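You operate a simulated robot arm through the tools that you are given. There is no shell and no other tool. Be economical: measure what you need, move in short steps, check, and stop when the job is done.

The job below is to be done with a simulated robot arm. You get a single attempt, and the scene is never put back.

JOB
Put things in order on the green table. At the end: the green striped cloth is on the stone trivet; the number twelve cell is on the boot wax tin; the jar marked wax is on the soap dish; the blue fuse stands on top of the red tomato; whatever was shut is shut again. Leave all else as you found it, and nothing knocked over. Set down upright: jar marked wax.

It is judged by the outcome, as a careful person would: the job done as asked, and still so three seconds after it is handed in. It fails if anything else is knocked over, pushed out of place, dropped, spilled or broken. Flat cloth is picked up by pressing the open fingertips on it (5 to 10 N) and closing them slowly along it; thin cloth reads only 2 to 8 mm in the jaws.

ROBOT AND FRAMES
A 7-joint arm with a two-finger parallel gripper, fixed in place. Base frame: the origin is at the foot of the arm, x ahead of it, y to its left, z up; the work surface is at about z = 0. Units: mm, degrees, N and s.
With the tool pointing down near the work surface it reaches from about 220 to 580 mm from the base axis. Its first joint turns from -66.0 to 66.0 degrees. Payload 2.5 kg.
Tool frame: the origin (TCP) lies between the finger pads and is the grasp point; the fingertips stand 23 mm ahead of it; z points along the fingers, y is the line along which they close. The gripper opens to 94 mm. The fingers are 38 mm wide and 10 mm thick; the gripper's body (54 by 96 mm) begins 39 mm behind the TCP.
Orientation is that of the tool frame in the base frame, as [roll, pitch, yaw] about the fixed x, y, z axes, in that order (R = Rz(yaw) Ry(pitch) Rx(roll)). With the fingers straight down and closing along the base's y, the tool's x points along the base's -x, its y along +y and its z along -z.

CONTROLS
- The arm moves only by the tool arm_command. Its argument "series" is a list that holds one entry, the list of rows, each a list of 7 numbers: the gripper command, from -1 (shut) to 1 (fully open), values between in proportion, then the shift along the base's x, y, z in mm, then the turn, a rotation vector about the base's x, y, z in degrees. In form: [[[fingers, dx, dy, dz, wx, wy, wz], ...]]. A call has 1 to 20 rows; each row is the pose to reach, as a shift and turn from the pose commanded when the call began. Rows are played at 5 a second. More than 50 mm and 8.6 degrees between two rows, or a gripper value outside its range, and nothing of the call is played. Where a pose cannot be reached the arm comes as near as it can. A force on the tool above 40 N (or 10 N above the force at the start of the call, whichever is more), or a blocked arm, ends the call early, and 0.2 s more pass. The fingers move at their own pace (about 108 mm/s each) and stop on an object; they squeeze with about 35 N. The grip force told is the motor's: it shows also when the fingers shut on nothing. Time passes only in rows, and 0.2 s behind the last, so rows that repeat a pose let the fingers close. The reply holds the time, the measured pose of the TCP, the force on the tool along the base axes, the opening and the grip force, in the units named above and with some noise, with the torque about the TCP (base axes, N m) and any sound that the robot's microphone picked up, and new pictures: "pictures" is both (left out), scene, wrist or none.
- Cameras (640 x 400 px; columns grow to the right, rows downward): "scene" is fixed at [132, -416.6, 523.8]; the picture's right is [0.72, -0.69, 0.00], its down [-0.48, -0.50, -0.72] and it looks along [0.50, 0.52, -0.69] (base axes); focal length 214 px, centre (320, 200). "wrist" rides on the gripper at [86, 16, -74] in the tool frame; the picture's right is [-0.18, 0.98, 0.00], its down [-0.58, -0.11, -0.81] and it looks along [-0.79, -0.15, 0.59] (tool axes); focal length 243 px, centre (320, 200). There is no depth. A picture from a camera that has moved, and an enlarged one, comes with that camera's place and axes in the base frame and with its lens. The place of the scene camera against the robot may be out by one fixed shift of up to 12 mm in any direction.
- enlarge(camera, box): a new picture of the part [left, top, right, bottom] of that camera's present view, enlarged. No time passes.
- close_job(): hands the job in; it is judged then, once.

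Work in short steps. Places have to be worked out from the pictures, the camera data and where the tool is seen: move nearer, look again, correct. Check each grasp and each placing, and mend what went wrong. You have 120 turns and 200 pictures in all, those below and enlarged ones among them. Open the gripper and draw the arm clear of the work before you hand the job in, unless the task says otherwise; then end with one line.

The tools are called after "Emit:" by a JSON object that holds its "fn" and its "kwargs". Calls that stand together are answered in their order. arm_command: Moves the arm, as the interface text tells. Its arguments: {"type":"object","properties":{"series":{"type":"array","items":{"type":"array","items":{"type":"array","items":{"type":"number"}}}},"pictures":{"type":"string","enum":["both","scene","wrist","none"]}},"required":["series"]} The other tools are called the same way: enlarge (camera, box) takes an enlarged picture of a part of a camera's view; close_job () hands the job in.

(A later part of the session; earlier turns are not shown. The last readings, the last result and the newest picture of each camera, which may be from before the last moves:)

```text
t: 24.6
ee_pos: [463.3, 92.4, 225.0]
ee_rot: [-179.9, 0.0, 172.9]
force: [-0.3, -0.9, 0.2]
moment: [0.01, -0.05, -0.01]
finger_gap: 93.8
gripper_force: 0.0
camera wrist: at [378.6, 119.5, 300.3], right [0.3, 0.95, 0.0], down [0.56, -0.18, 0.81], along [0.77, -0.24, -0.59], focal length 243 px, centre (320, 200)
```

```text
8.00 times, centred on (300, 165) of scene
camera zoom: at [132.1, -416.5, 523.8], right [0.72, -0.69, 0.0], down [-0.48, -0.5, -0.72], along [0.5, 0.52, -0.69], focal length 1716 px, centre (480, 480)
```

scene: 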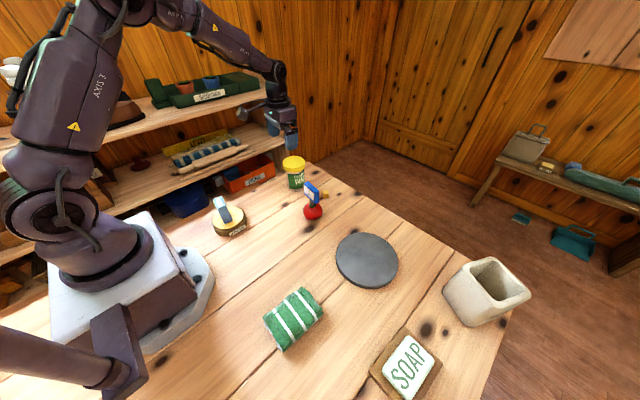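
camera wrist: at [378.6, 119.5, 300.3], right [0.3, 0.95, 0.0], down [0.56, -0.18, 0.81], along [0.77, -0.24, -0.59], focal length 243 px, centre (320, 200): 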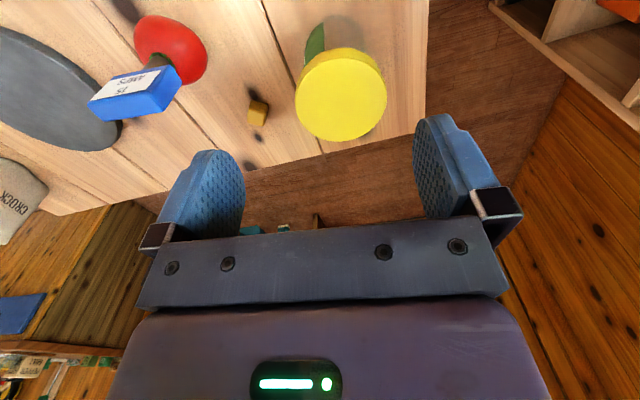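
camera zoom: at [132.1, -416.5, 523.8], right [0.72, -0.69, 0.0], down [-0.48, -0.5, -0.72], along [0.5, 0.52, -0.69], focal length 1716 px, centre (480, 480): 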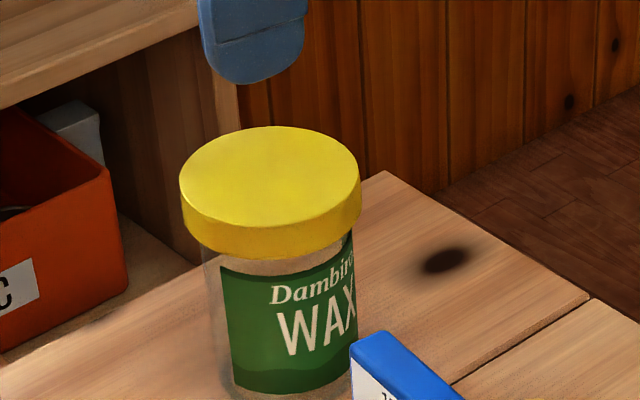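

Lid top is at about (498,102), z≈105, with a diameter near 79 mm; the body is about 67 mm across. I'll go above it at z≈145 and check the finger margins.

Emit:
{"fn": "arm_command", "kwargs": {"series": [[[1, 18, 4, -20, 0, 0, 0], [1, 36, 8, -45, 0, 0, 0], [1, 36, 8, -76, 0, 0, 0], [1, 36, 8, -76, 0, 0, 0]]]}}

Emit:
{"fn": "enlarge", "kwargs": {"camera": "scene", "box": [260, 140, 340, 190]}}

```text
t: 25.6
ee_pos: [499.5, 101.4, 149.7]
ee_rot: [180.0, 0.0, 172.8]
force: [0.6, -0.4, 0.4]
moment: [-0.02, 0.0, -0.01]
finger_gap: 94.0
gripper_force: 0.0
camera wrist: at [414.9, 127.9, 226.3], right [0.3, 0.95, 0.0], down [0.56, -0.18, 0.81], along [0.77, -0.24, -0.59], focal length 243 px, centre (320, 200)
```

scene: 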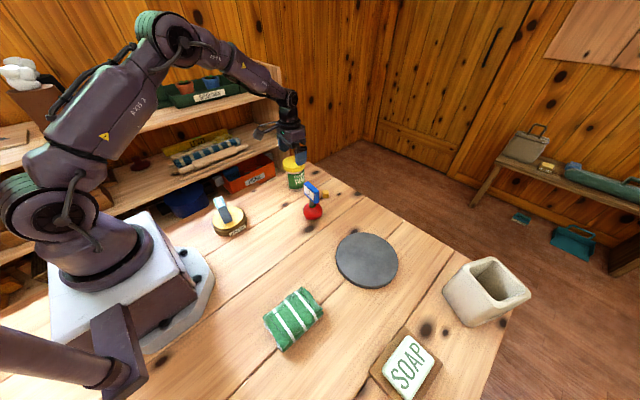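
wrist: 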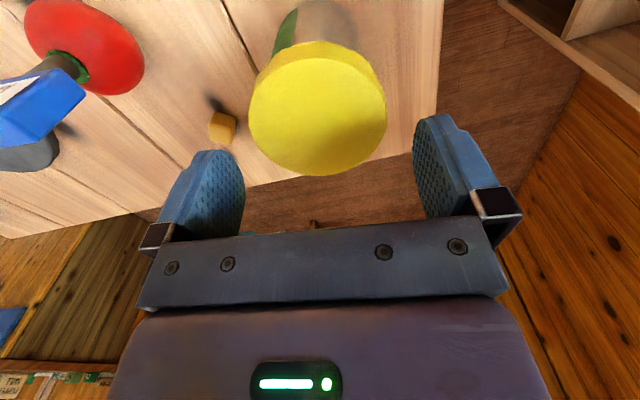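

```text
8.00 times, centred on (300, 165) of scene
camera zoom: at [132.0, -416.6, 523.8], right [0.72, -0.69, 0.0], down [-0.48, -0.5, -0.72], along [0.5, 0.52, -0.69], focal length 1716 px, centre (480, 480)
```

zoom: 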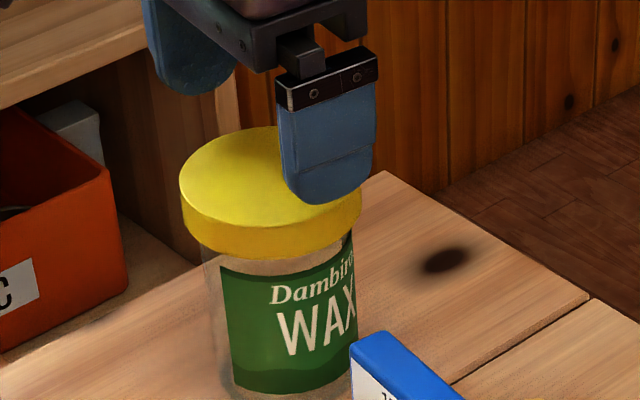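

In y the lid is centred to about 1 mm; it is a few mm nearer in x, which is harmless along the pad width. I lower around the lid to TCP z≈90.

Emit:
{"fn": "arm_command", "kwargs": {"series": [[[1, -4, -1, -10, 0, 0, 0], [1, -4, -1, -20, 0, 0, 0], [1, -4, -1, -30, 0, 0, 0], [1, -4, -1, -40, 0, 0, 0], [1, -4, -1, -50, 0, 0, 0], [1, -4, -1, -60, 0, 0, 0], [1, -4, -1, -60, 0, 0, 0]]]}}

Emit:
{"fn": "enlarge", "kwargs": {"camera": "scene", "box": [260, 140, 340, 190]}}

```text
t: 27.2
ee_pos: [493.6, 101.8, 93.9]
ee_rot: [-180.0, 0.1, 172.9]
force: [0.1, 0.2, 0.1]
moment: [0.01, 0.02, -0.04]
finger_gap: 93.9
gripper_force: 0.1
camera wrist: at [408.8, 128.5, 167.9], right [0.3, 0.95, 0.0], down [0.56, -0.18, 0.81], along [0.77, -0.24, -0.59], focal length 243 px, centre (320, 200)
```

scene: 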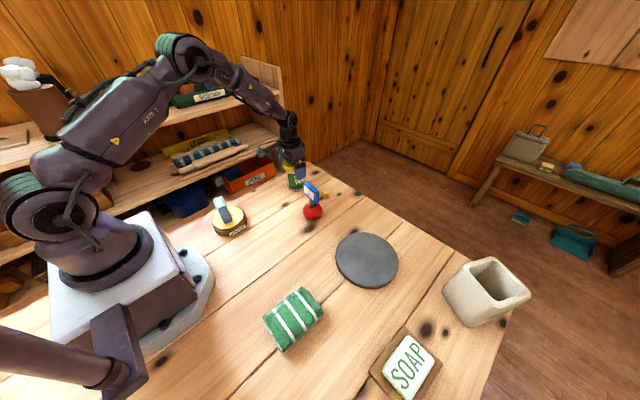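
wrist: 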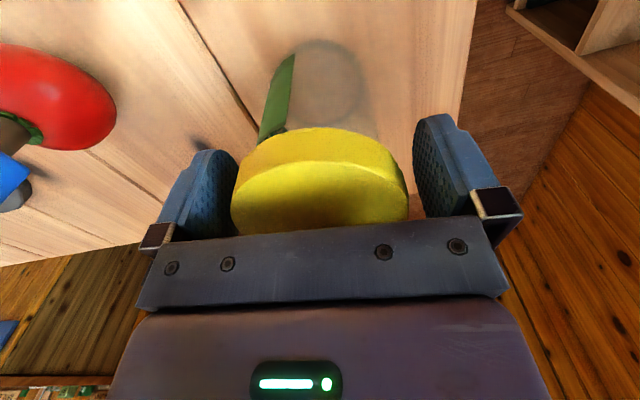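

```text
8.00 times, centred on (300, 165) of scene
camera zoom: at [132.0, -416.6, 523.8], right [0.72, -0.69, 0.0], down [-0.48, -0.5, -0.72], along [0.5, 0.52, -0.69], focal length 1716 px, centre (480, 480)
```

zoom: 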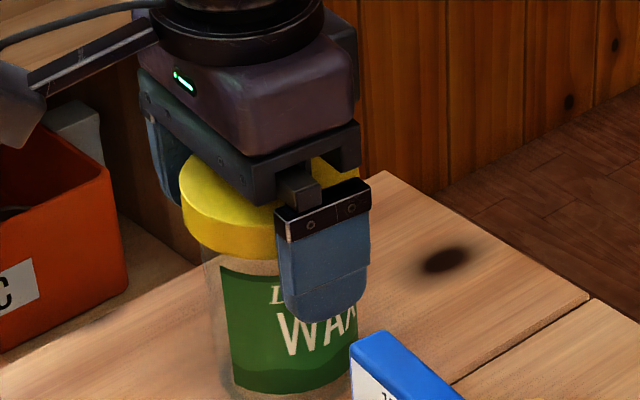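

The fingers straddle the lid without contact. I close on it.

Emit:
{"fn": "arm_command", "kwargs": {"series": [[[0.72, 0, 0, 0, 0, 0, 0], [-1, 0, 0, 0, 0, 0, 0], [-1, 0, 0, 0, 0, 0, 0], [-1, 0, 0, 0, 0, 0, 0]]], "pictures": "wrist"}}

```text
t: 28.2
ee_pos: [493.3, 101.6, 93.3]
ee_rot: [-179.9, 0.0, 172.9]
force: [-0.1, 0.0, 0.2]
moment: [0.03, -0.01, 0.0]
finger_gap: 75.6
gripper_force: 35.4
camera wrist: at [408.7, 128.5, 168.1], right [0.3, 0.95, 0.0], down [0.56, -0.18, 0.81], along [0.77, -0.24, -0.59], focal length 243 px, centre (320, 200)
```

wrist: 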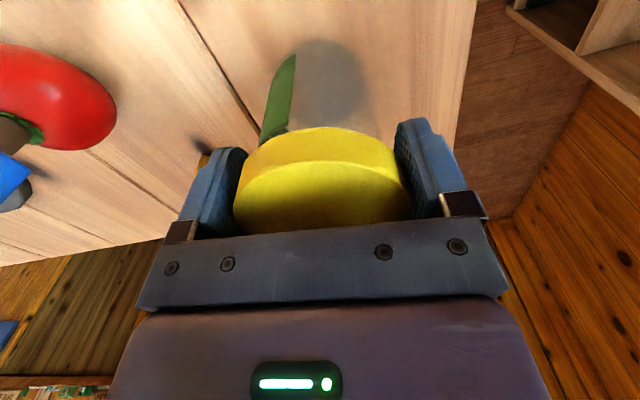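

Gripped at 75.6 mm. I lift just a little to see whether the jar comes up with its lid.

Emit:
{"fn": "arm_command", "kwargs": {"series": [[[-1, 0, 0, 3, 0, 0, 0], [-1, 0, 0, 6, 0, 0, 0], [-1, 0, 0, 10, 0, 0, 0], [-1, 0, 0, 10, 0, 0, 0]]], "pictures": "none"}}

Emit:
{"fn": "enlarge", "kwargs": {"camera": "scene", "box": [260, 140, 340, 190]}}

Emit:
{"fn": "enlarge", "kwargs": {"camera": "wrist", "box": [200, 0, 520, 200]}}

```text
t: 29.2
ee_pos: [493.0, 102.8, 104.1]
ee_rot: [-180.0, 0.0, 173.0]
force: [0.1, -0.3, -0.1]
moment: [-0.01, 0.03, 0.03]
finger_gap: 75.6
gripper_force: 34.6
```

```text
8.00 times, centred on (300, 165) of scene
camera zoom: at [132.0, -416.6, 523.8], right [0.72, -0.69, 0.0], down [-0.48, -0.5, -0.72], along [0.5, 0.52, -0.69], focal length 1716 px, centre (480, 480)
```

zoom: 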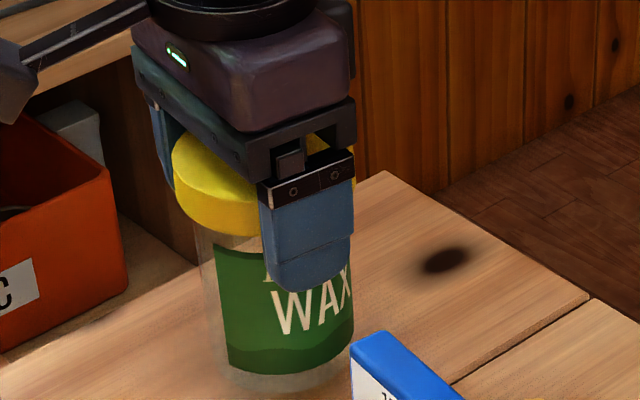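

```text
2.00 times, centred on (360, 100) of wrist
camera zoom: at [408.2, 130.0, 178.6], right [0.3, 0.95, 0.0], down [0.56, -0.18, 0.81], along [0.77, -0.24, -0.59], focal length 485 px, centre (240, 400)
```

zoom: 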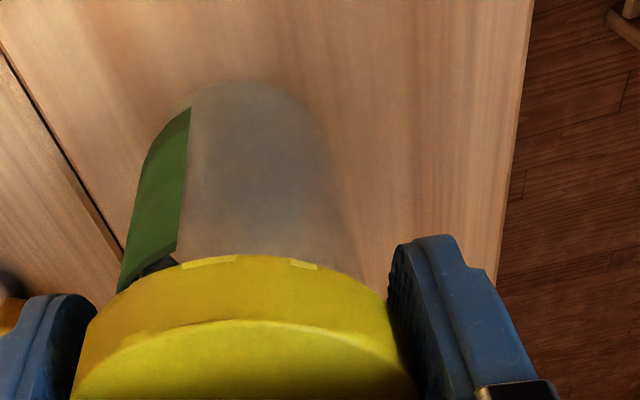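

The whole jar rises with its lid attached; its base is 93.6 mm below the TCP. I lift high enough to clear the fuse and carry it toward the soap dish, turning the tool along, stopping at a viewpoint beside the dish.

Emit:
{"fn": "arm_command", "kwargs": {"series": [[[-1, 0, 0, 48, 0, 0, 0], [-1, 0, 0, 96, 0, 0, 0], [-1, 0, 0, 144, 0, 0, 0], [-1, -12, -40, 160, 0, 0, -4], [-1, -24, -80, 160, 0, 0, -8], [-1, -36, -120, 160, 0, 0, -12], [-1, -48, -160, 160, 0, 0, -16], [-1, -60, -200, 160, 0, 0, -20], [-1, -72, -240, 160, 0, 0, -24], [-1, -84, -280, 160, 0, 0, -28], [-1, -97, -320, 155, 0, 0, -32], [-1, -110, -360, 150, 0, 0, -36], [-1, -123, -400, 145, 0, 0, -40], [-1, -136, -440, 140, 0, 0, -43], [-1, -140, -457, 135, 0, 0, -43], [-1, -140, -457, 135, 0, 0, -43]]]}}

Emit:
{"fn": "enlarge", "kwargs": {"camera": "scene", "box": [320, 300, 480, 400]}}

```text
t: 32.6
ee_pos: [353.2, -358.3, 238.3]
ee_rot: [180.0, 0.0, 130.0]
force: [-0.5, 0.1, -0.3]
moment: [-0.04, 0.01, 0.01]
finger_gap: 75.7
gripper_force: 34.9
camera wrist: at [309.5, -281.6, 313.0], right [0.87, 0.49, 0.0], down [0.29, -0.52, 0.81], along [0.4, -0.7, -0.59], focal length 243 px, centre (320, 200)
```

scene: 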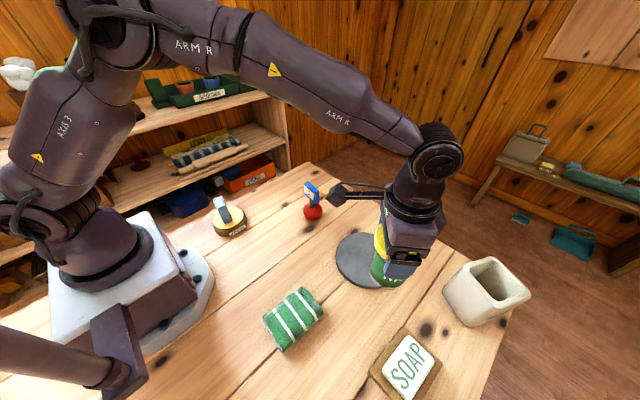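
wrist: 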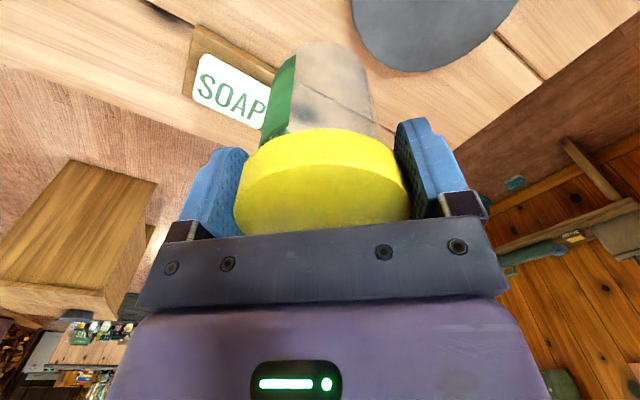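

```text
4.00 times, centred on (400, 350) of scene
camera zoom: at [132.0, -416.6, 523.8], right [0.72, -0.69, 0.0], down [-0.48, -0.5, -0.72], along [0.5, 0.52, -0.69], focal length 858 px, centre (0, -400)
```

zoom: 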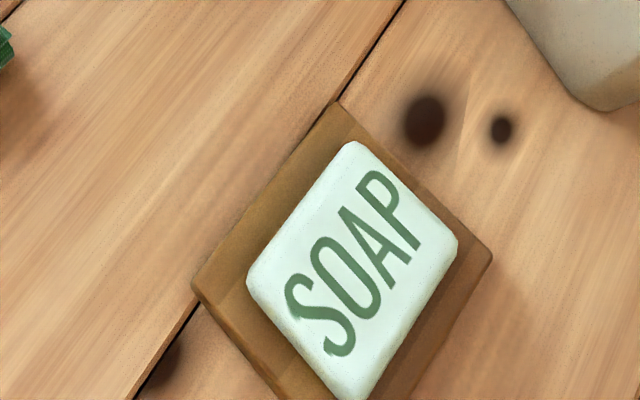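

The dish carries a SOAP bar and its centre is about (296.5,-477). I move over it with the jar base about 60 mm above and look again.

Emit:
{"fn": "arm_command", "kwargs": {"series": [[[-1, -14, -30, -5, 0, 0, -2], [-1, -28, -60, -15, 0, 0, -4], [-1, -42, -90, -30, 0, 0, -6], [-1, -56, -119, -55, 0, 0, -8], [-1, -56, -119, -55, 0, 0, -8]]]}}

Emit:
{"fn": "enlarge", "kwargs": {"camera": "scene", "box": [320, 280, 480, 400]}}

Emit:
{"fn": "enlarge", "kwargs": {"camera": "wrist", "box": [200, 0, 440, 150]}}

```text
t: 33.8
ee_pos: [294.0, -472.9, 186.3]
ee_rot: [-179.9, 0.0, 122.0]
force: [-0.6, 0.5, -0.3]
moment: [-0.01, -0.02, -0.02]
finger_gap: 75.5
gripper_force: 34.4
camera wrist: at [261.1, -391.2, 261.3], right [0.93, 0.36, 0.0], down [0.22, -0.55, 0.81], along [0.29, -0.75, -0.59], focal length 243 px, centre (320, 200)
```

scene: 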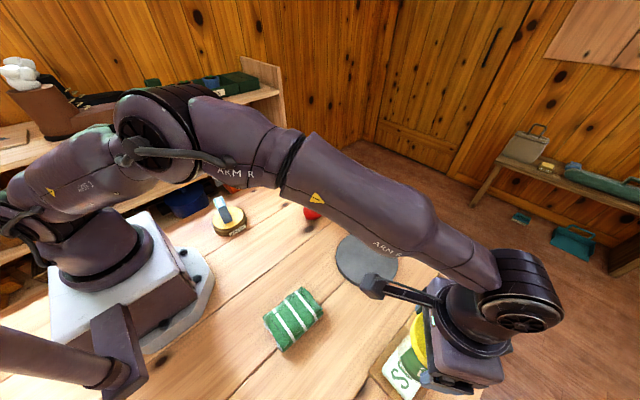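
wrist: 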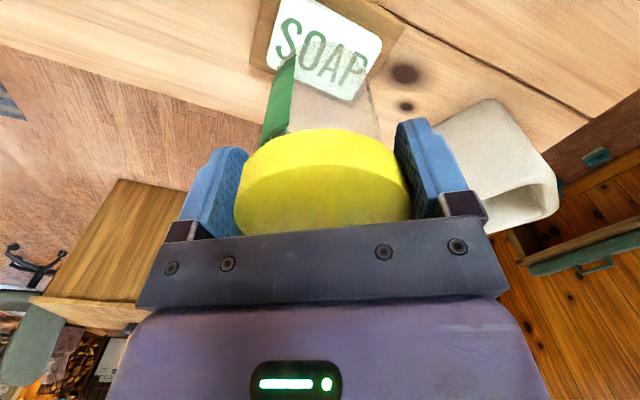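

```text
3.33 times, centred on (400, 340) of scene
camera zoom: at [132.0, -416.6, 523.8], right [0.72, -0.69, 0.0], down [-0.48, -0.5, -0.72], along [0.5, 0.52, -0.69], focal length 715 px, centre (53, -267)
```

zoom: 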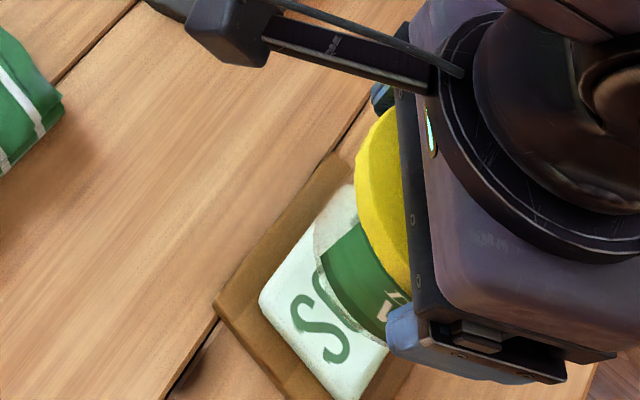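

```text
2.67 times, centred on (320, 75) of wrist
camera zoom: at [261.1, -391.2, 261.3], right [0.93, 0.36, 0.0], down [0.22, -0.55, 0.81], along [0.29, -0.75, -0.59], focal length 647 px, centre (320, 533)
```

zoom: 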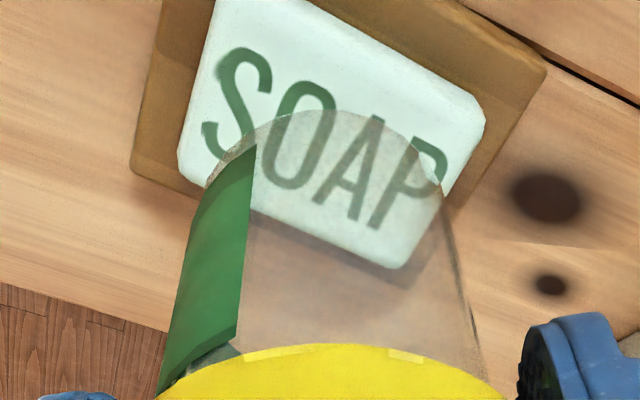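

The soap's centre is at about (296,-478) and the jar base is now near (293,-471). I shift by (3,-7) and lower to about 10 mm above.

Emit:
{"fn": "arm_command", "kwargs": {"series": [[[-1, 3, -7, -15, 0, 0, 0], [-1, 3, -7, -35, 0, 0, 0], [-1, 3, -7, -50, 0, 0, 0], [-1, 3, -7, -50, 0, 0, 0]]], "pictures": "scene"}}

Emit:
{"fn": "enlarge", "kwargs": {"camera": "wrist", "box": [200, 0, 440, 150]}}

Emit:
{"fn": "enlarge", "kwargs": {"camera": "scene", "box": [340, 300, 440, 400]}}

```text
t: 34.8
ee_pos: [298.2, -480.3, 134.8]
ee_rot: [-180.0, 0.0, 122.0]
force: [-0.7, -0.2, -0.8]
moment: [-0.03, -0.02, 0.01]
finger_gap: 75.5
gripper_force: 35.6
```

scene: 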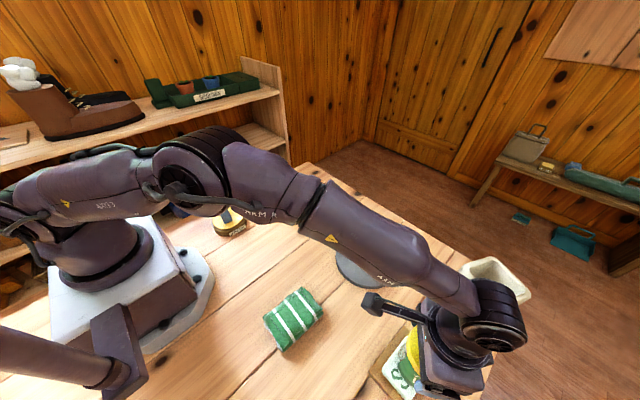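

```text
2.67 times, centred on (320, 75) of wrist
camera zoom: at [265.8, -398.1, 209.2], right [0.93, 0.36, 0.0], down [0.22, -0.55, 0.81], along [0.29, -0.75, -0.59], focal length 647 px, centre (320, 533)
```

zoom: 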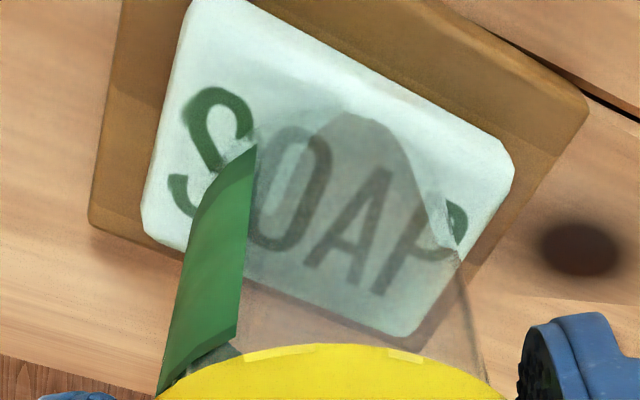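

```text
4.00 times, centred on (390, 350) of scene
camera zoom: at [132.0, -416.6, 523.8], right [0.72, -0.69, 0.0], down [-0.48, -0.5, -0.72], along [0.5, 0.52, -0.69], focal length 858 px, centre (40, -400)
```

zoom: 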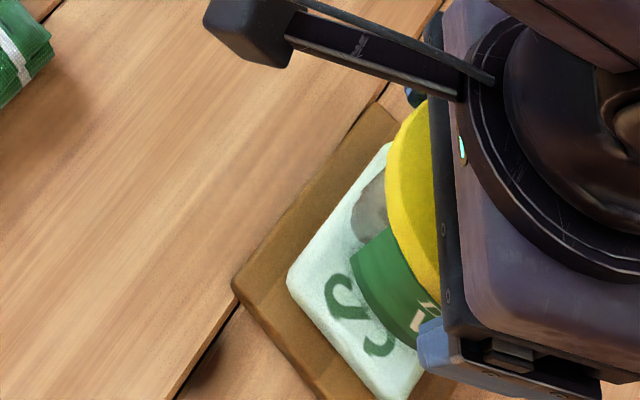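

The jar is aligned with the soap's centre. I lower gently.

Emit:
{"fn": "arm_command", "kwargs": {"series": [[[-1, -1, 0, -3, 0, 0, 0], [-1, -1, 0, -6, 0, 0, 0], [-1, -1, 0, -8, 0, 0, 0], [-1, -1, 0, -10, 0, 0, 0]]], "pictures": "none"}}

Emit:
{"fn": "enlarge", "kwargs": {"camera": "wrist", "box": [200, 0, 440, 150]}}

```text
t: 35.8
ee_pos: [300.4, -481.8, 128.7]
ee_rot: [179.9, 0.7, 121.9]
force: [-6.3, 5.0, 39.3]
moment: [0.01, -0.08, -0.03]
finger_gap: 75.4
gripper_force: 34.7
```

```text
2.67 times, centred on (320, 75) of wrist
camera zoom: at [266.2, -399.6, 202.3], right [0.93, 0.36, 0.0], down [0.21, -0.54, 0.81], along [0.3, -0.76, -0.58], focal length 647 px, centre (320, 533)
```

zoom: 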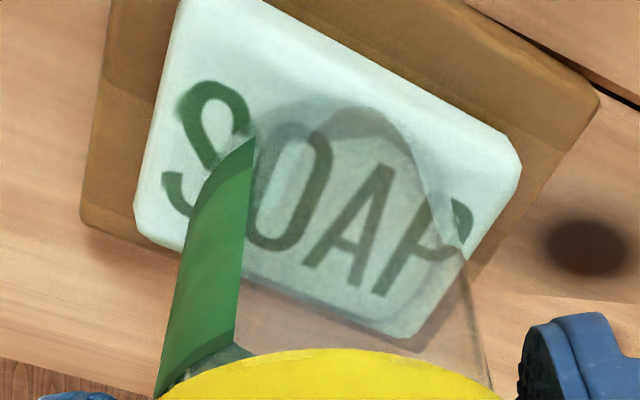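

Contact: the soap top is higher than I guessed (about 36 mm), so the jar sits about 6 mm too far out. I lift a little, shift back and check.

Emit:
{"fn": "arm_command", "kwargs": {"series": [[[-1, 0, 0, 4, 0, 0, 0], [-1, 0, 0, 8, 0, 0, 0], [-1, -5, 4.5, 8, 0, 0, 0], [-1, -5, 4.5, 8, 0, 0, 0]]], "pictures": "none"}}

Emit:
{"fn": "enlarge", "kwargs": {"camera": "wrist", "box": [200, 0, 440, 150]}}

```text
t: 36.8
ee_pos: [293.8, -474.0, 129.7]
ee_rot: [180.0, -0.2, 122.0]
force: [0.3, -0.2, 1.0]
moment: [-0.01, -0.06, 0.03]
finger_gap: 75.8
gripper_force: 34.9
```

```text
2.67 times, centred on (320, 75) of wrist
camera zoom: at [261.8, -391.9, 205.4], right [0.93, 0.36, 0.0], down [0.22, -0.55, 0.8], along [0.29, -0.75, -0.6], focal length 647 px, centre (320, 533)
```

zoom: 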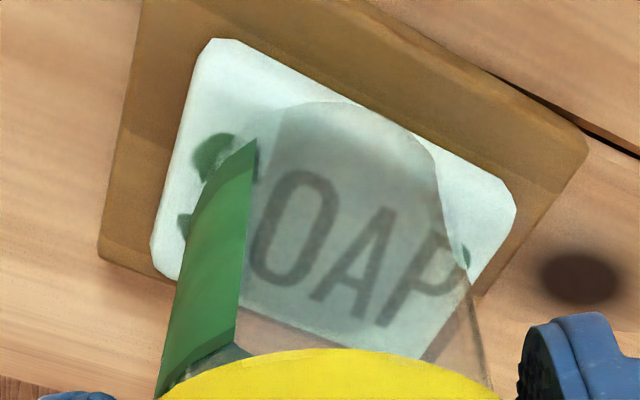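

Now well centred and nearly touching. I lower by tiny steps to light contact.

Emit:
{"fn": "arm_command", "kwargs": {"series": [[[-1, 0, 0, -1, 0, 0, 0], [-1, 0, 0, -2, 0, 0, 0], [-1, 0, 0, -2, 0, 0, 0]]], "pictures": "none"}}

```text
t: 37.6
ee_pos: [294.4, -475.5, 129.7]
ee_rot: [179.9, 0.0, 122.0]
force: [-0.5, 1.2, 4.7]
moment: [-0.01, -0.13, 0.07]
finger_gap: 75.7
gripper_force: 35.4
```

Light contact at 4.7 N. I open in steps.

Emit:
{"fn": "arm_command", "kwargs": {"series": [[[-1, 0, 0, -0.5, 0, 0, 0], [0.65, 0, 0, -0.5, 0, 0, 0], [0.75, 0, 0, -0.5, 0, 0, 0], [1, 0, 0, -0.5, 0, 0, 0], [1, 0, 0, -0.5, 0, 0, 0]]], "pictures": "wrist"}}

Emit:
{"fn": "enlarge", "kwargs": {"camera": "scene", "box": [340, 300, 440, 400]}}

```text
t: 38.8
ee_pos: [294.4, -476.1, 128.7]
ee_rot: [179.9, 0.0, 121.9]
force: [-0.4, -1.1, 0.0]
moment: [0.01, 0.01, 0.0]
finger_gap: 94.1
gripper_force: 0.0
camera wrist: at [260.9, -393.8, 203.8], right [0.93, 0.36, 0.0], down [0.22, -0.55, 0.81], along [0.29, -0.75, -0.59], focal length 243 px, centre (320, 200)
```

wrist: 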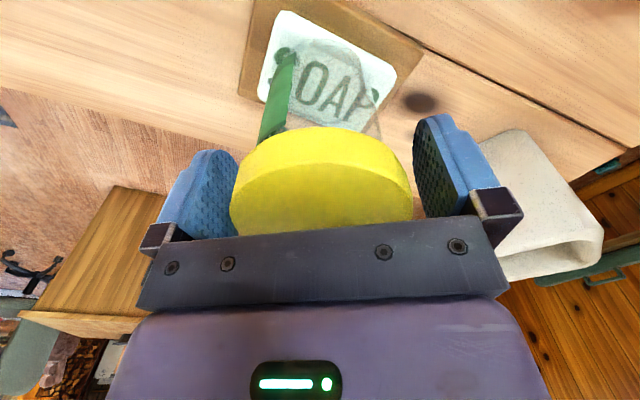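

```text
4.00 times, centred on (390, 350) of scene
camera zoom: at [132.0, -416.6, 523.8], right [0.72, -0.69, 0.0], down [-0.48, -0.5, -0.72], along [0.5, 0.52, -0.69], focal length 858 px, centre (40, -400)
```

zoom: 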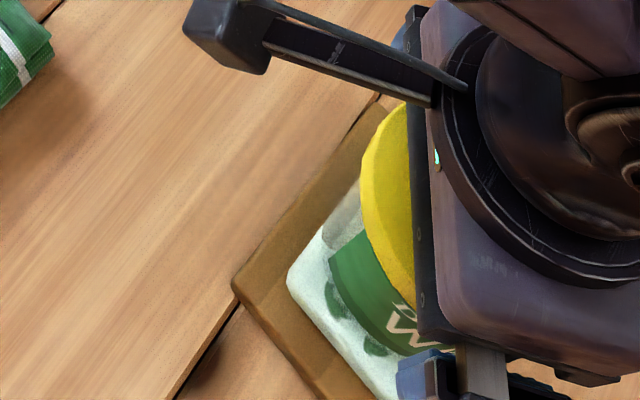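

Released and standing. I rise straight up.

Emit:
{"fn": "arm_command", "kwargs": {"series": [[[1, 0, 0, 10, 0, 0, 0], [1, 0, 0, 25, 0, 0, 0], [1, 0, 0, 50, 0, 0, 0], [1, 0, 0, 85, 0, 0, 0], [1, -10, 30, 100, 0, 0, 0], [1, -25, 70, 100, 0, 0, 0]]]}}

Emit:
{"fn": "enlarge", "kwargs": {"camera": "scene", "box": [340, 300, 440, 400]}}

```text
t: 40.2
ee_pos: [270.1, -403.8, 229.2]
ee_rot: [-180.0, 0.1, 122.0]
force: [-0.1, -0.3, 0.3]
moment: [0.02, 0.01, 0.02]
finger_gap: 94.1
gripper_force: 0.0
camera wrist: at [237.5, -321.8, 304.9], right [0.93, 0.36, 0.0], down [0.22, -0.55, 0.81], along [0.29, -0.75, -0.59], focal length 243 px, centre (320, 200)
```

scene: 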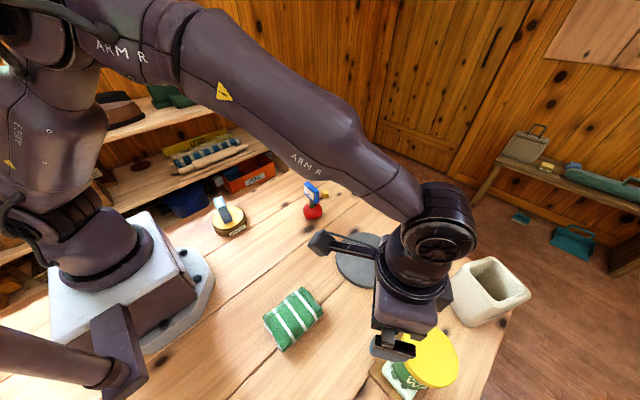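
wrist: 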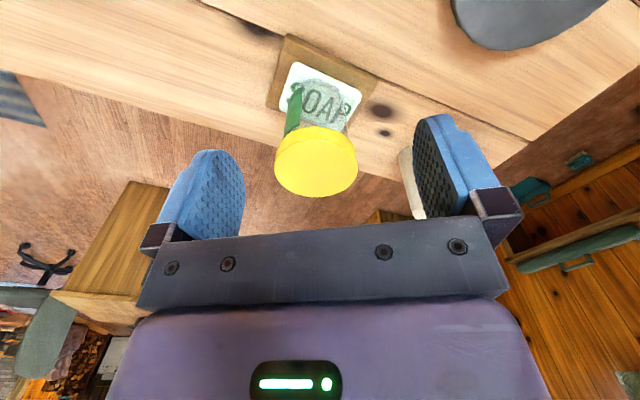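

```text
4.00 times, centred on (390, 350) of scene
camera zoom: at [132.0, -416.6, 523.8], right [0.72, -0.69, 0.0], down [-0.48, -0.5, -0.72], along [0.5, 0.52, -0.69], focal length 858 px, centre (40, -400)
```

zoom: 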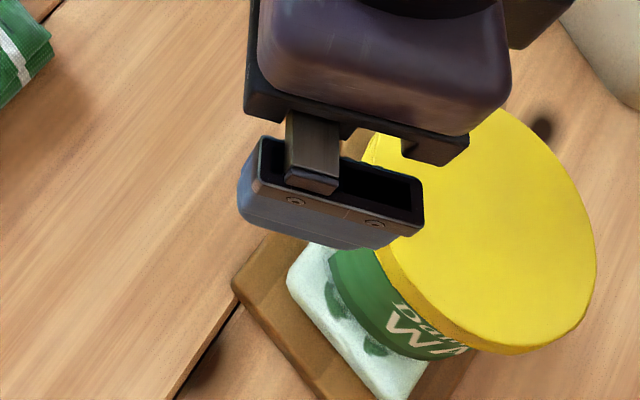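

The jar stands upright on the dish. Now the cloth: I move above it, near (196,-258), to look.

Emit:
{"fn": "arm_command", "kwargs": {"series": [[[1, -19, 36, -10, 0, 0, 0], [1, -38, 72, -25, 0, 0, 0], [1, -56, 108, -45, 0, 0, 0], [1, -74, 143, -70, 0, 0, 0], [1, -74, 143, -70, 0, 0, 0]]]}}

Emit:
{"fn": "enlarge", "kwargs": {"camera": "wrist", "box": [160, 0, 480, 200]}}

Emit:
{"fn": "enlarge", "kwargs": {"camera": "scene", "box": [250, 270, 346, 360]}}

```text
t: 41.4
ee_pos: [196.4, -261.7, 164.5]
ee_rot: [-180.0, 0.0, 121.8]
force: [0.1, 0.2, 0.0]
moment: [0.02, 0.01, -0.03]
finger_gap: 93.9
gripper_force: 0.1
camera wrist: at [163.0, -179.7, 238.9], right [0.93, 0.36, 0.0], down [0.21, -0.55, 0.81], along [0.29, -0.75, -0.59], focal length 243 px, centre (320, 200)
```

scene: 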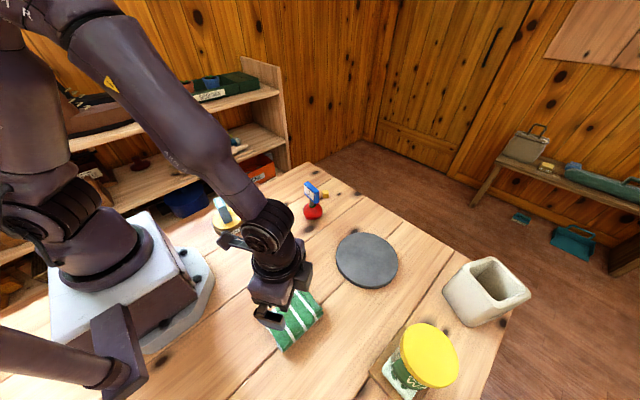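
wrist: 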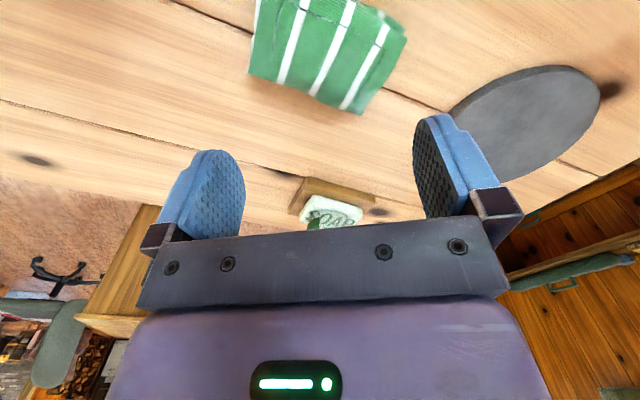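

```text
2.00 times, centred on (320, 100) of wrist
camera zoom: at [163.0, -179.7, 238.9], right [0.93, 0.36, 0.0], down [0.21, -0.55, 0.81], along [0.29, -0.75, -0.59], focal length 485 px, centre (320, 400)
```

zoom: 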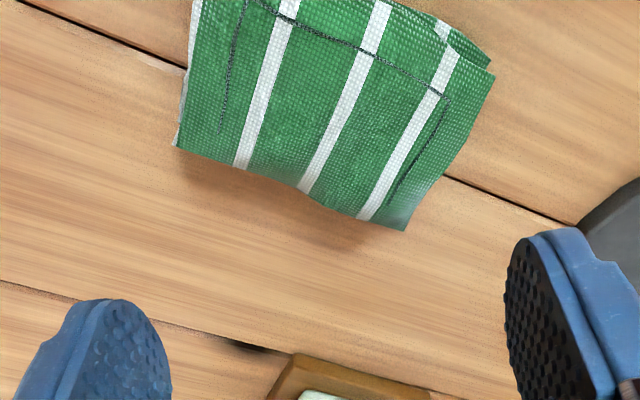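

```text
4.44 times, centred on (298, 315) of scene
camera zoom: at [132.0, -416.5, 523.8], right [0.72, -0.69, 0.0], down [-0.48, -0.5, -0.72], along [0.5, 0.52, -0.69], focal length 953 px, centre (418, -311)
```

zoom: 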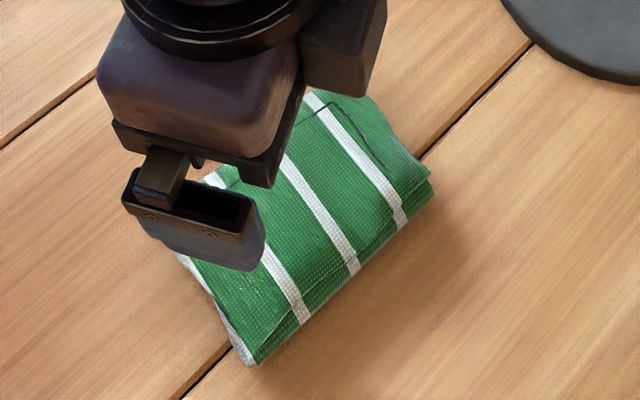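

The folded cloth covers about x 147–260 and y -295..-232, centre (203,-264). I turn the tool to close along base x, set about 50 mm opening and go down to just above it.

Emit:
{"fn": "arm_command", "kwargs": {"series": [[[0.5, 2, -1, -25, 0, 0, -8], [0.064, 4, -2, -50, 0, 0, -16], [0.064, 6, -3, -75, 0, 0, -24], [0.064, 6, -3, -100, 0, 0, -32], [0.064, 6, -3, -110, 0, 0, -32], [0.064, 6, -3, -110, 0, 0, -32]]]}}

Emit:
{"fn": "enlarge", "kwargs": {"camera": "scene", "box": [250, 270, 346, 360]}}

```text
t: 42.5
ee_pos: [203.9, -265.3, 61.2]
ee_rot: [179.9, -0.1, 90.6]
force: [-1.9, 4.6, 16.6]
moment: [0.1, 0.14, 0.02]
finger_gap: 50.1
gripper_force: 0.1
stopped in row 5: the force on the tool passed its limit (the readings are from after the stop); the commanded pose is now the measured one
camera wrist: at [218.3, -179.1, 136.0], right [0.98, -0.18, 0.0], down [-0.1, -0.58, 0.81], along [-0.14, -0.79, -0.59], focal length 243 px, centre (320, 200)
```

scene: 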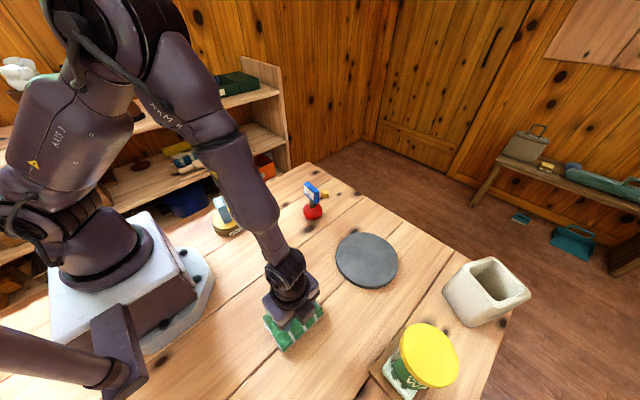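
wrist: 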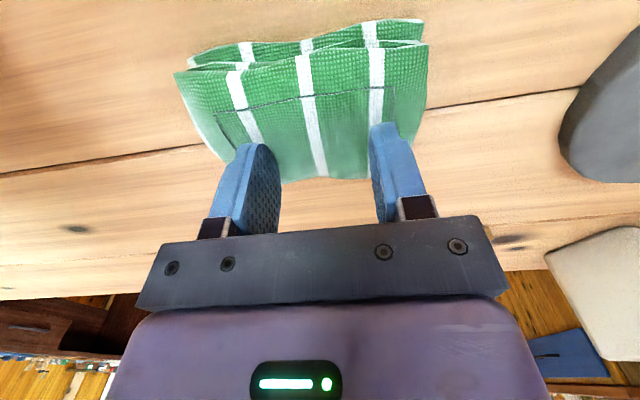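

```text
4.44 times, centred on (298, 315) of scene
camera zoom: at [132.0, -416.5, 523.9], right [0.72, -0.69, 0.0], down [-0.48, -0.5, -0.72], along [0.5, 0.52, -0.69], focal length 953 px, centre (418, -311)
```

zoom: 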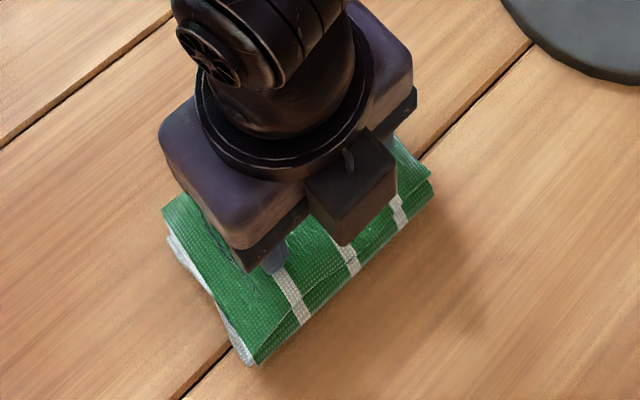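

Fingers touched the cloth at TCP z≈61, so the folded cloth is about 38 mm high in the middle. I hold a light press and close slowly along it.

Emit:
{"fn": "arm_command", "kwargs": {"series": [[[0.064, 0, 0, 0.5, 0, 0, 0], [0.064, 0, 0, 0.5, 0, 0, 0]]], "pictures": "none"}}

Emit:
{"fn": "enlarge", "kwargs": {"camera": "wrist", "box": [160, 0, 480, 200]}}

```text
t: 43.1
ee_pos: [203.8, -265.2, 60.3]
ee_rot: [179.8, -0.1, 90.6]
force: [-0.7, -0.4, 8.7]
moment: [0.0, 0.1, 0.01]
finger_gap: 50.0
gripper_force: 0.0
```

```text
2.00 times, centred on (320, 100) of wrist
camera zoom: at [218.4, -178.9, 136.0], right [0.98, -0.18, 0.0], down [-0.1, -0.58, 0.81], along [-0.14, -0.79, -0.59], focal length 485 px, centre (320, 400)
```

zoom: 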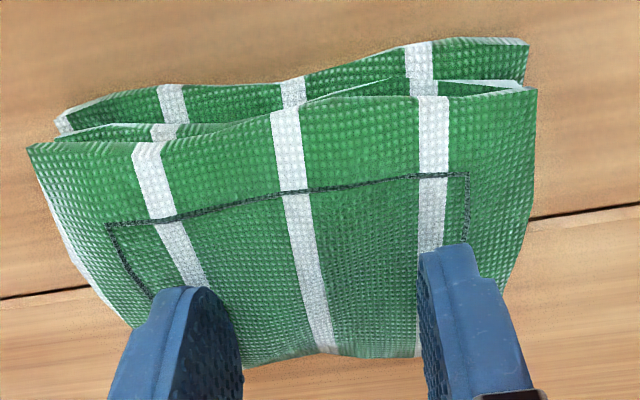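

Press force is 8.7 N, in the asked band. I now close slowly.

Emit:
{"fn": "arm_command", "kwargs": {"series": [[[0.0, 0, 0, 0, 0, 0, 0], [-0.1, 0, 0, 0, 0, 0, 0], [-0.2, 0, 0, 0, 0, 0, 0], [-0.3, 0, 0, 0, 0, 0, 0], [-0.4, 0, 0, 0, 0, 0, 0], [-0.5, 0, 0, 0, 0, 0, 0], [-0.6, 0, 0, 0, 0, 0, 0], [-0.7, 0, 0, 0, 0, 0, 0], [-0.8, 0, 0, 0, 0, 0, 0], [-0.9, 0, 0, 0, 0, 0, 0], [-1, 0, 0, 0, 0, 0, 0], [-1, 0, 0, 0, 0, 0, 0], [-1, 0, 0, 0, 0, 0, 0]]]}}

Emit:
{"fn": "enlarge", "kwargs": {"camera": "wrist", "box": [160, 0, 480, 200]}}

```text
t: 45.9
ee_pos: [204.9, -264.1, 61.2]
ee_rot: [179.8, 0.0, 90.5]
force: [3.9, -2.1, 11.9]
moment: [-0.07, -0.09, 0.01]
finger_gap: 0.0
gripper_force: 34.9
camera wrist: at [219.0, -178.6, 136.1], right [0.98, -0.17, 0.0], down [-0.1, -0.58, 0.81], along [-0.14, -0.79, -0.59], focal length 243 px, centre (320, 200)
```

scene: 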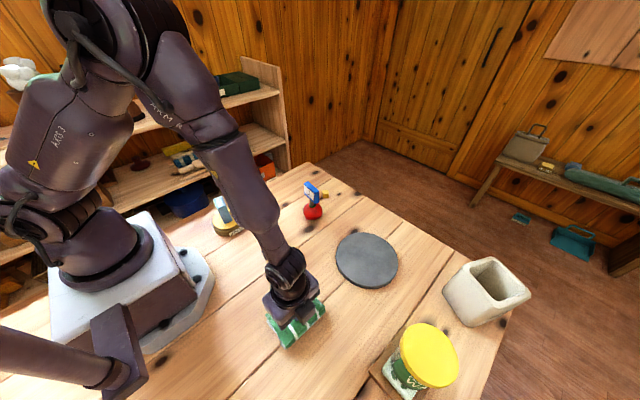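
wrist: 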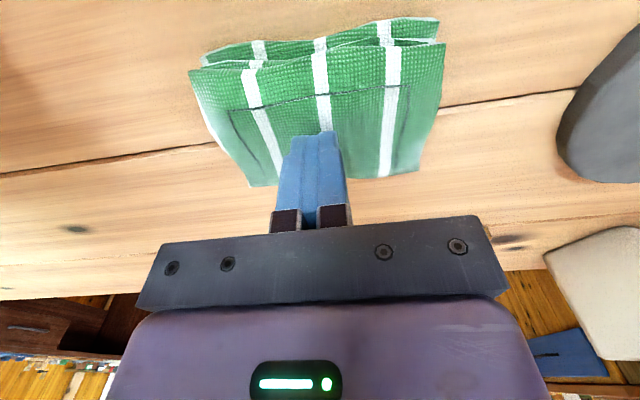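

```text
2.00 times, centred on (320, 100) of wrist
camera zoom: at [219.0, -178.6, 136.1], right [0.98, -0.17, 0.0], down [-0.1, -0.58, 0.81], along [-0.14, -0.79, -0.59], focal length 485 px, centre (320, 400)
```

zoom: 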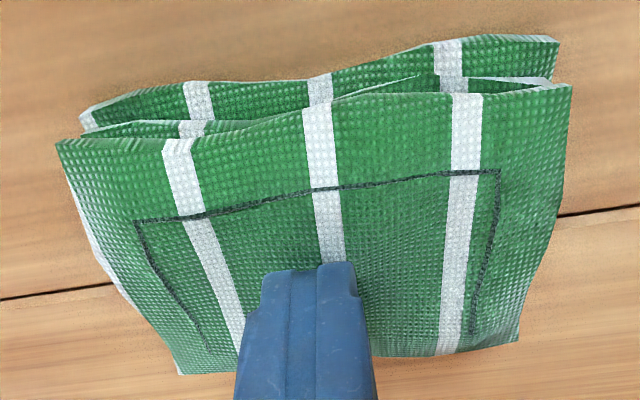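

The jaws closed on nothing and the cloth slid a few mm. It is a thick folded stack, so I'll grip it across its narrow side (along y) instead. I rise, open and turn back, then look.

Emit:
{"fn": "arm_command", "kwargs": {"series": [[[-1, 0, 0, 20, 0, 0, 0], [-0.5, 0, 0, 50, 0, 0, 8], [0, 0, 0, 80, 0, 0, 16], [0.5, 0, 0, 110, 0, 0, 24], [1, 0, 0, 110, 0, 0, 32], [1, 0, 0, 110, 0, 0, 40], [1, 0, 0, 110, 0, 0, 48], [1, 0, 0, 110, 0, 0, 56], [1, 0, 0, 110, 0, 0, 64], [1, 0, 0, 110, 0, 0, 72], [1, 0, 0, 110, 0, 0, 80], [1, 0, 0, 110, 0, 0, 86], [1, 0, 0, 110, 0, 0, 86]]]}}

Emit:
{"fn": "enlarge", "kwargs": {"camera": "wrist", "box": [160, 0, 480, 200]}}

Emit:
{"fn": "enlarge", "kwargs": {"camera": "scene", "box": [250, 270, 346, 360]}}

```text
t: 48.7
ee_pos: [204.4, -266.0, 169.8]
ee_rot: [-179.9, -0.1, 176.6]
force: [0.5, -0.3, 1.0]
moment: [0.02, -0.02, -0.05]
finger_gap: 94.0
gripper_force: 0.0
camera wrist: at [117.5, -244.7, 246.0], right [0.24, 0.97, 0.0], down [0.57, -0.14, 0.81], along [0.78, -0.2, -0.59], focal length 243 px, centre (320, 200)
```

scene: 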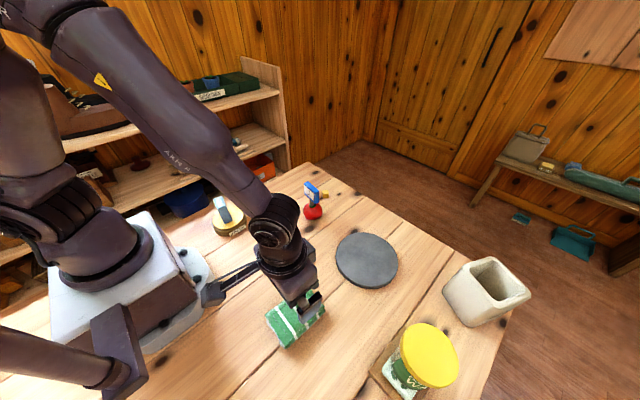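
wrist: 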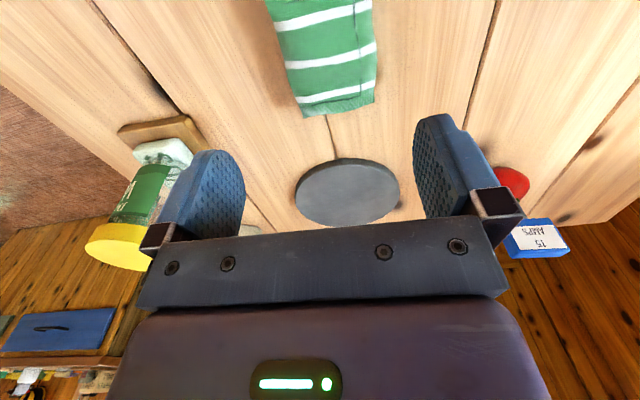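

```text
2.00 times, centred on (320, 100) of wrist
camera zoom: at [117.5, -244.7, 246.0], right [0.24, 0.97, 0.0], down [0.57, -0.14, 0.81], along [0.78, -0.2, -0.59], focal length 485 px, centre (320, 400)
```

zoom: 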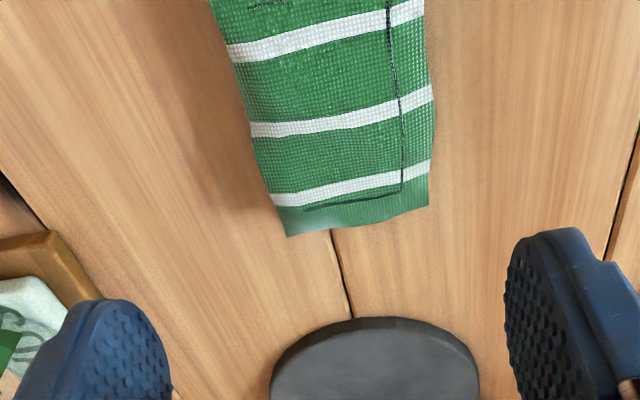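

```text
4.44 times, centred on (298, 315) of scene
camera zoom: at [132.0, -416.6, 523.8], right [0.72, -0.69, 0.0], down [-0.48, -0.5, -0.72], along [0.5, 0.52, -0.69], focal length 953 px, centre (418, -311)
```

zoom: 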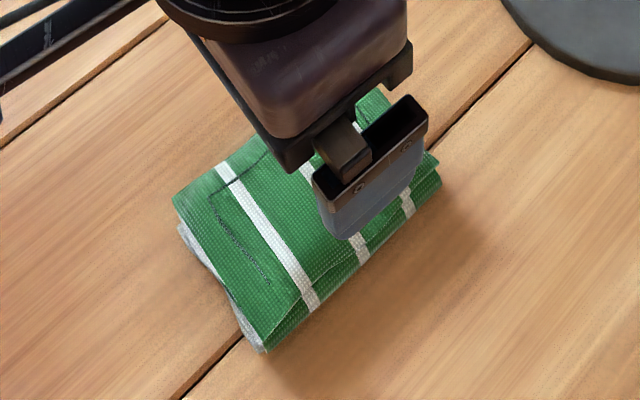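

The cloth is about 77 mm wide in y (−299 to −222), centre (208,-261), and this orientation is reachable. I shift 5 mm in y and go down around it to near the table.

Emit:
{"fn": "arm_command", "kwargs": {"series": [[[1, 4, 5, -30, 0, 0, 1.5], [1, 4, 5, -60, 0, 0, 1.5], [1, 4, 5, -90, 0, 0, 1.5], [1, 4, 5, -105, 0, 0, 1.5], [1, 4, 5, -120, 0, 0, 1.5], [1, 4, 5, -130, 0, 0, 1.5], [1, 4, 5, -138, 0, 0, 1.5], [1, 4, 5, -138, 0, 0, 1.5]]]}}

Emit:
{"fn": "enlarge", "kwargs": {"camera": "scene", "box": [250, 270, 346, 360]}}

```text
t: 50.5
ee_pos: [207.4, -260.5, 32.4]
ee_rot: [180.0, -0.1, 178.0]
force: [0.0, 0.2, 1.1]
moment: [0.0, 0.0, 0.01]
finger_gap: 94.0
gripper_force: 0.0
camera wrist: at [121.0, -241.7, 106.7], right [0.22, 0.98, 0.0], down [0.58, -0.13, 0.81], along [0.79, -0.18, -0.59], focal length 243 px, centre (320, 200)
```

scene: 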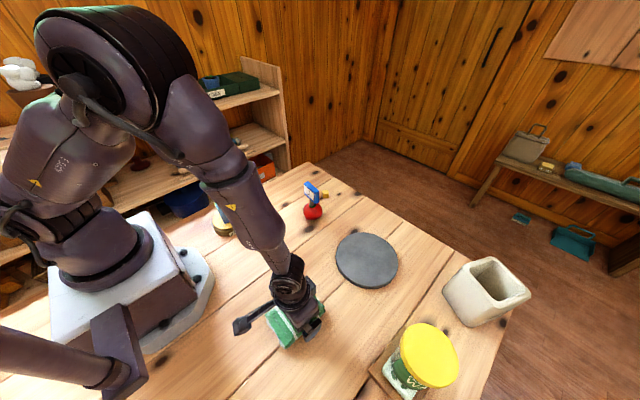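
wrist: 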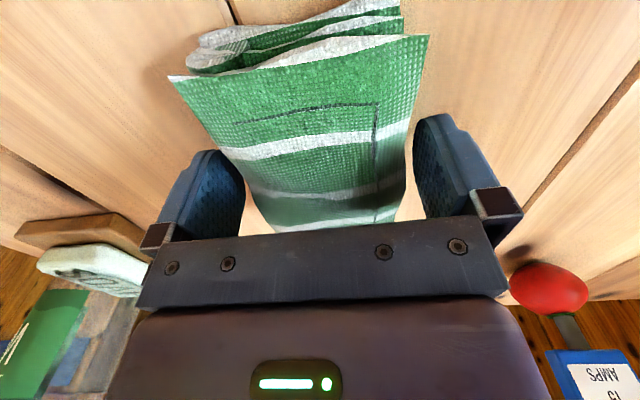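

```text
4.44 times, centred on (298, 315) of scene
camera zoom: at [132.0, -416.6, 523.8], right [0.72, -0.69, 0.0], down [-0.48, -0.5, -0.72], along [0.5, 0.52, -0.69], focal length 953 px, centre (418, -311)
```

zoom: 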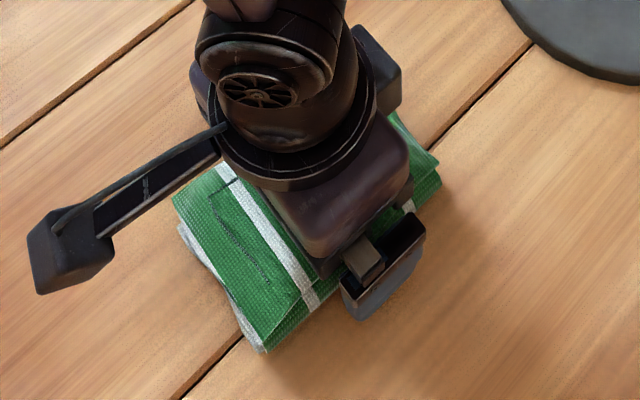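

The fingers straddle the stack. I lower 5 mm more and close slowly.

Emit:
{"fn": "arm_command", "kwargs": {"series": [[[1, 0, 0, -5, 0, 0, 0], [0.8, 0, 0, -5, 0, 0, 0], [0.7, 0, 0, -5, 0, 0, 0], [0.6, 0, 0, -5, 0, 0, 0], [0.5, 0, 0, -5, 0, 0, 0], [0.4, 0, 0, -5, 0, 0, 0], [0.2, 0, 0, -5, 0, 0, 0], [0.0, 0, 0, -5, 0, 0, 0], [-0.3, 0, 0, -5, 0, 0, 0], [-0.6, 0, 0, -5, 0, 0, 0], [-1, 0, 0, -5, 0, 0, 0], [-1, 0, 0, -5, 0, 0, 0]]]}}

Emit:
{"fn": "enlarge", "kwargs": {"camera": "scene", "box": [250, 270, 346, 360]}}

```text
t: 53.1
ee_pos: [207.9, -260.3, 25.4]
ee_rot: [179.9, 0.0, 177.9]
force: [0.3, -0.1, -0.2]
moment: [-0.04, 0.01, 0.0]
finger_gap: 70.6
gripper_force: 34.3
camera wrist: at [121.7, -241.5, 101.2], right [0.22, 0.98, 0.0], down [0.58, -0.13, 0.81], along [0.79, -0.18, -0.59], focal length 243 px, centre (320, 200)
```

scene: 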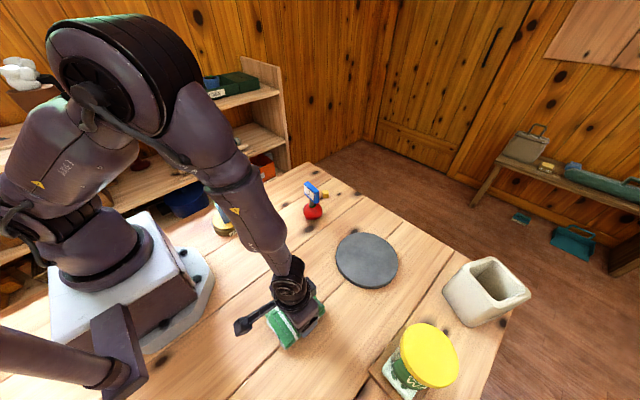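
wrist: 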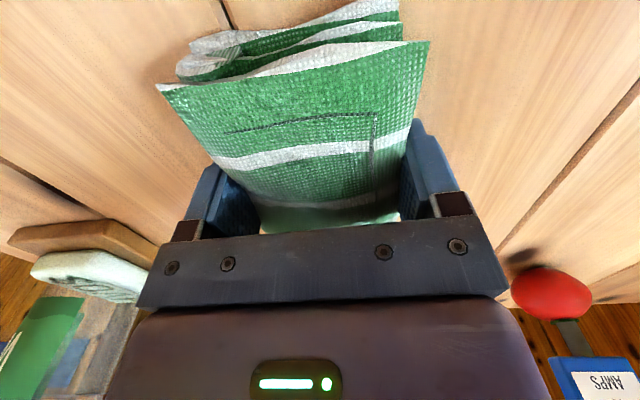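

```text
4.44 times, centred on (298, 315) of scene
camera zoom: at [132.0, -416.6, 523.8], right [0.72, -0.69, 0.0], down [-0.48, -0.5, -0.72], along [0.5, 0.52, -0.69], focal length 953 px, centre (418, -311)
```

zoom: 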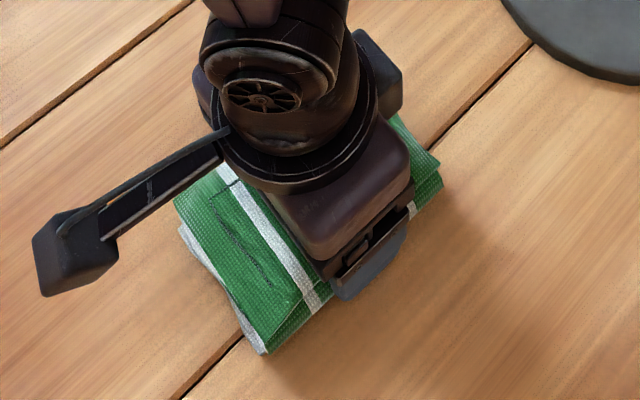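

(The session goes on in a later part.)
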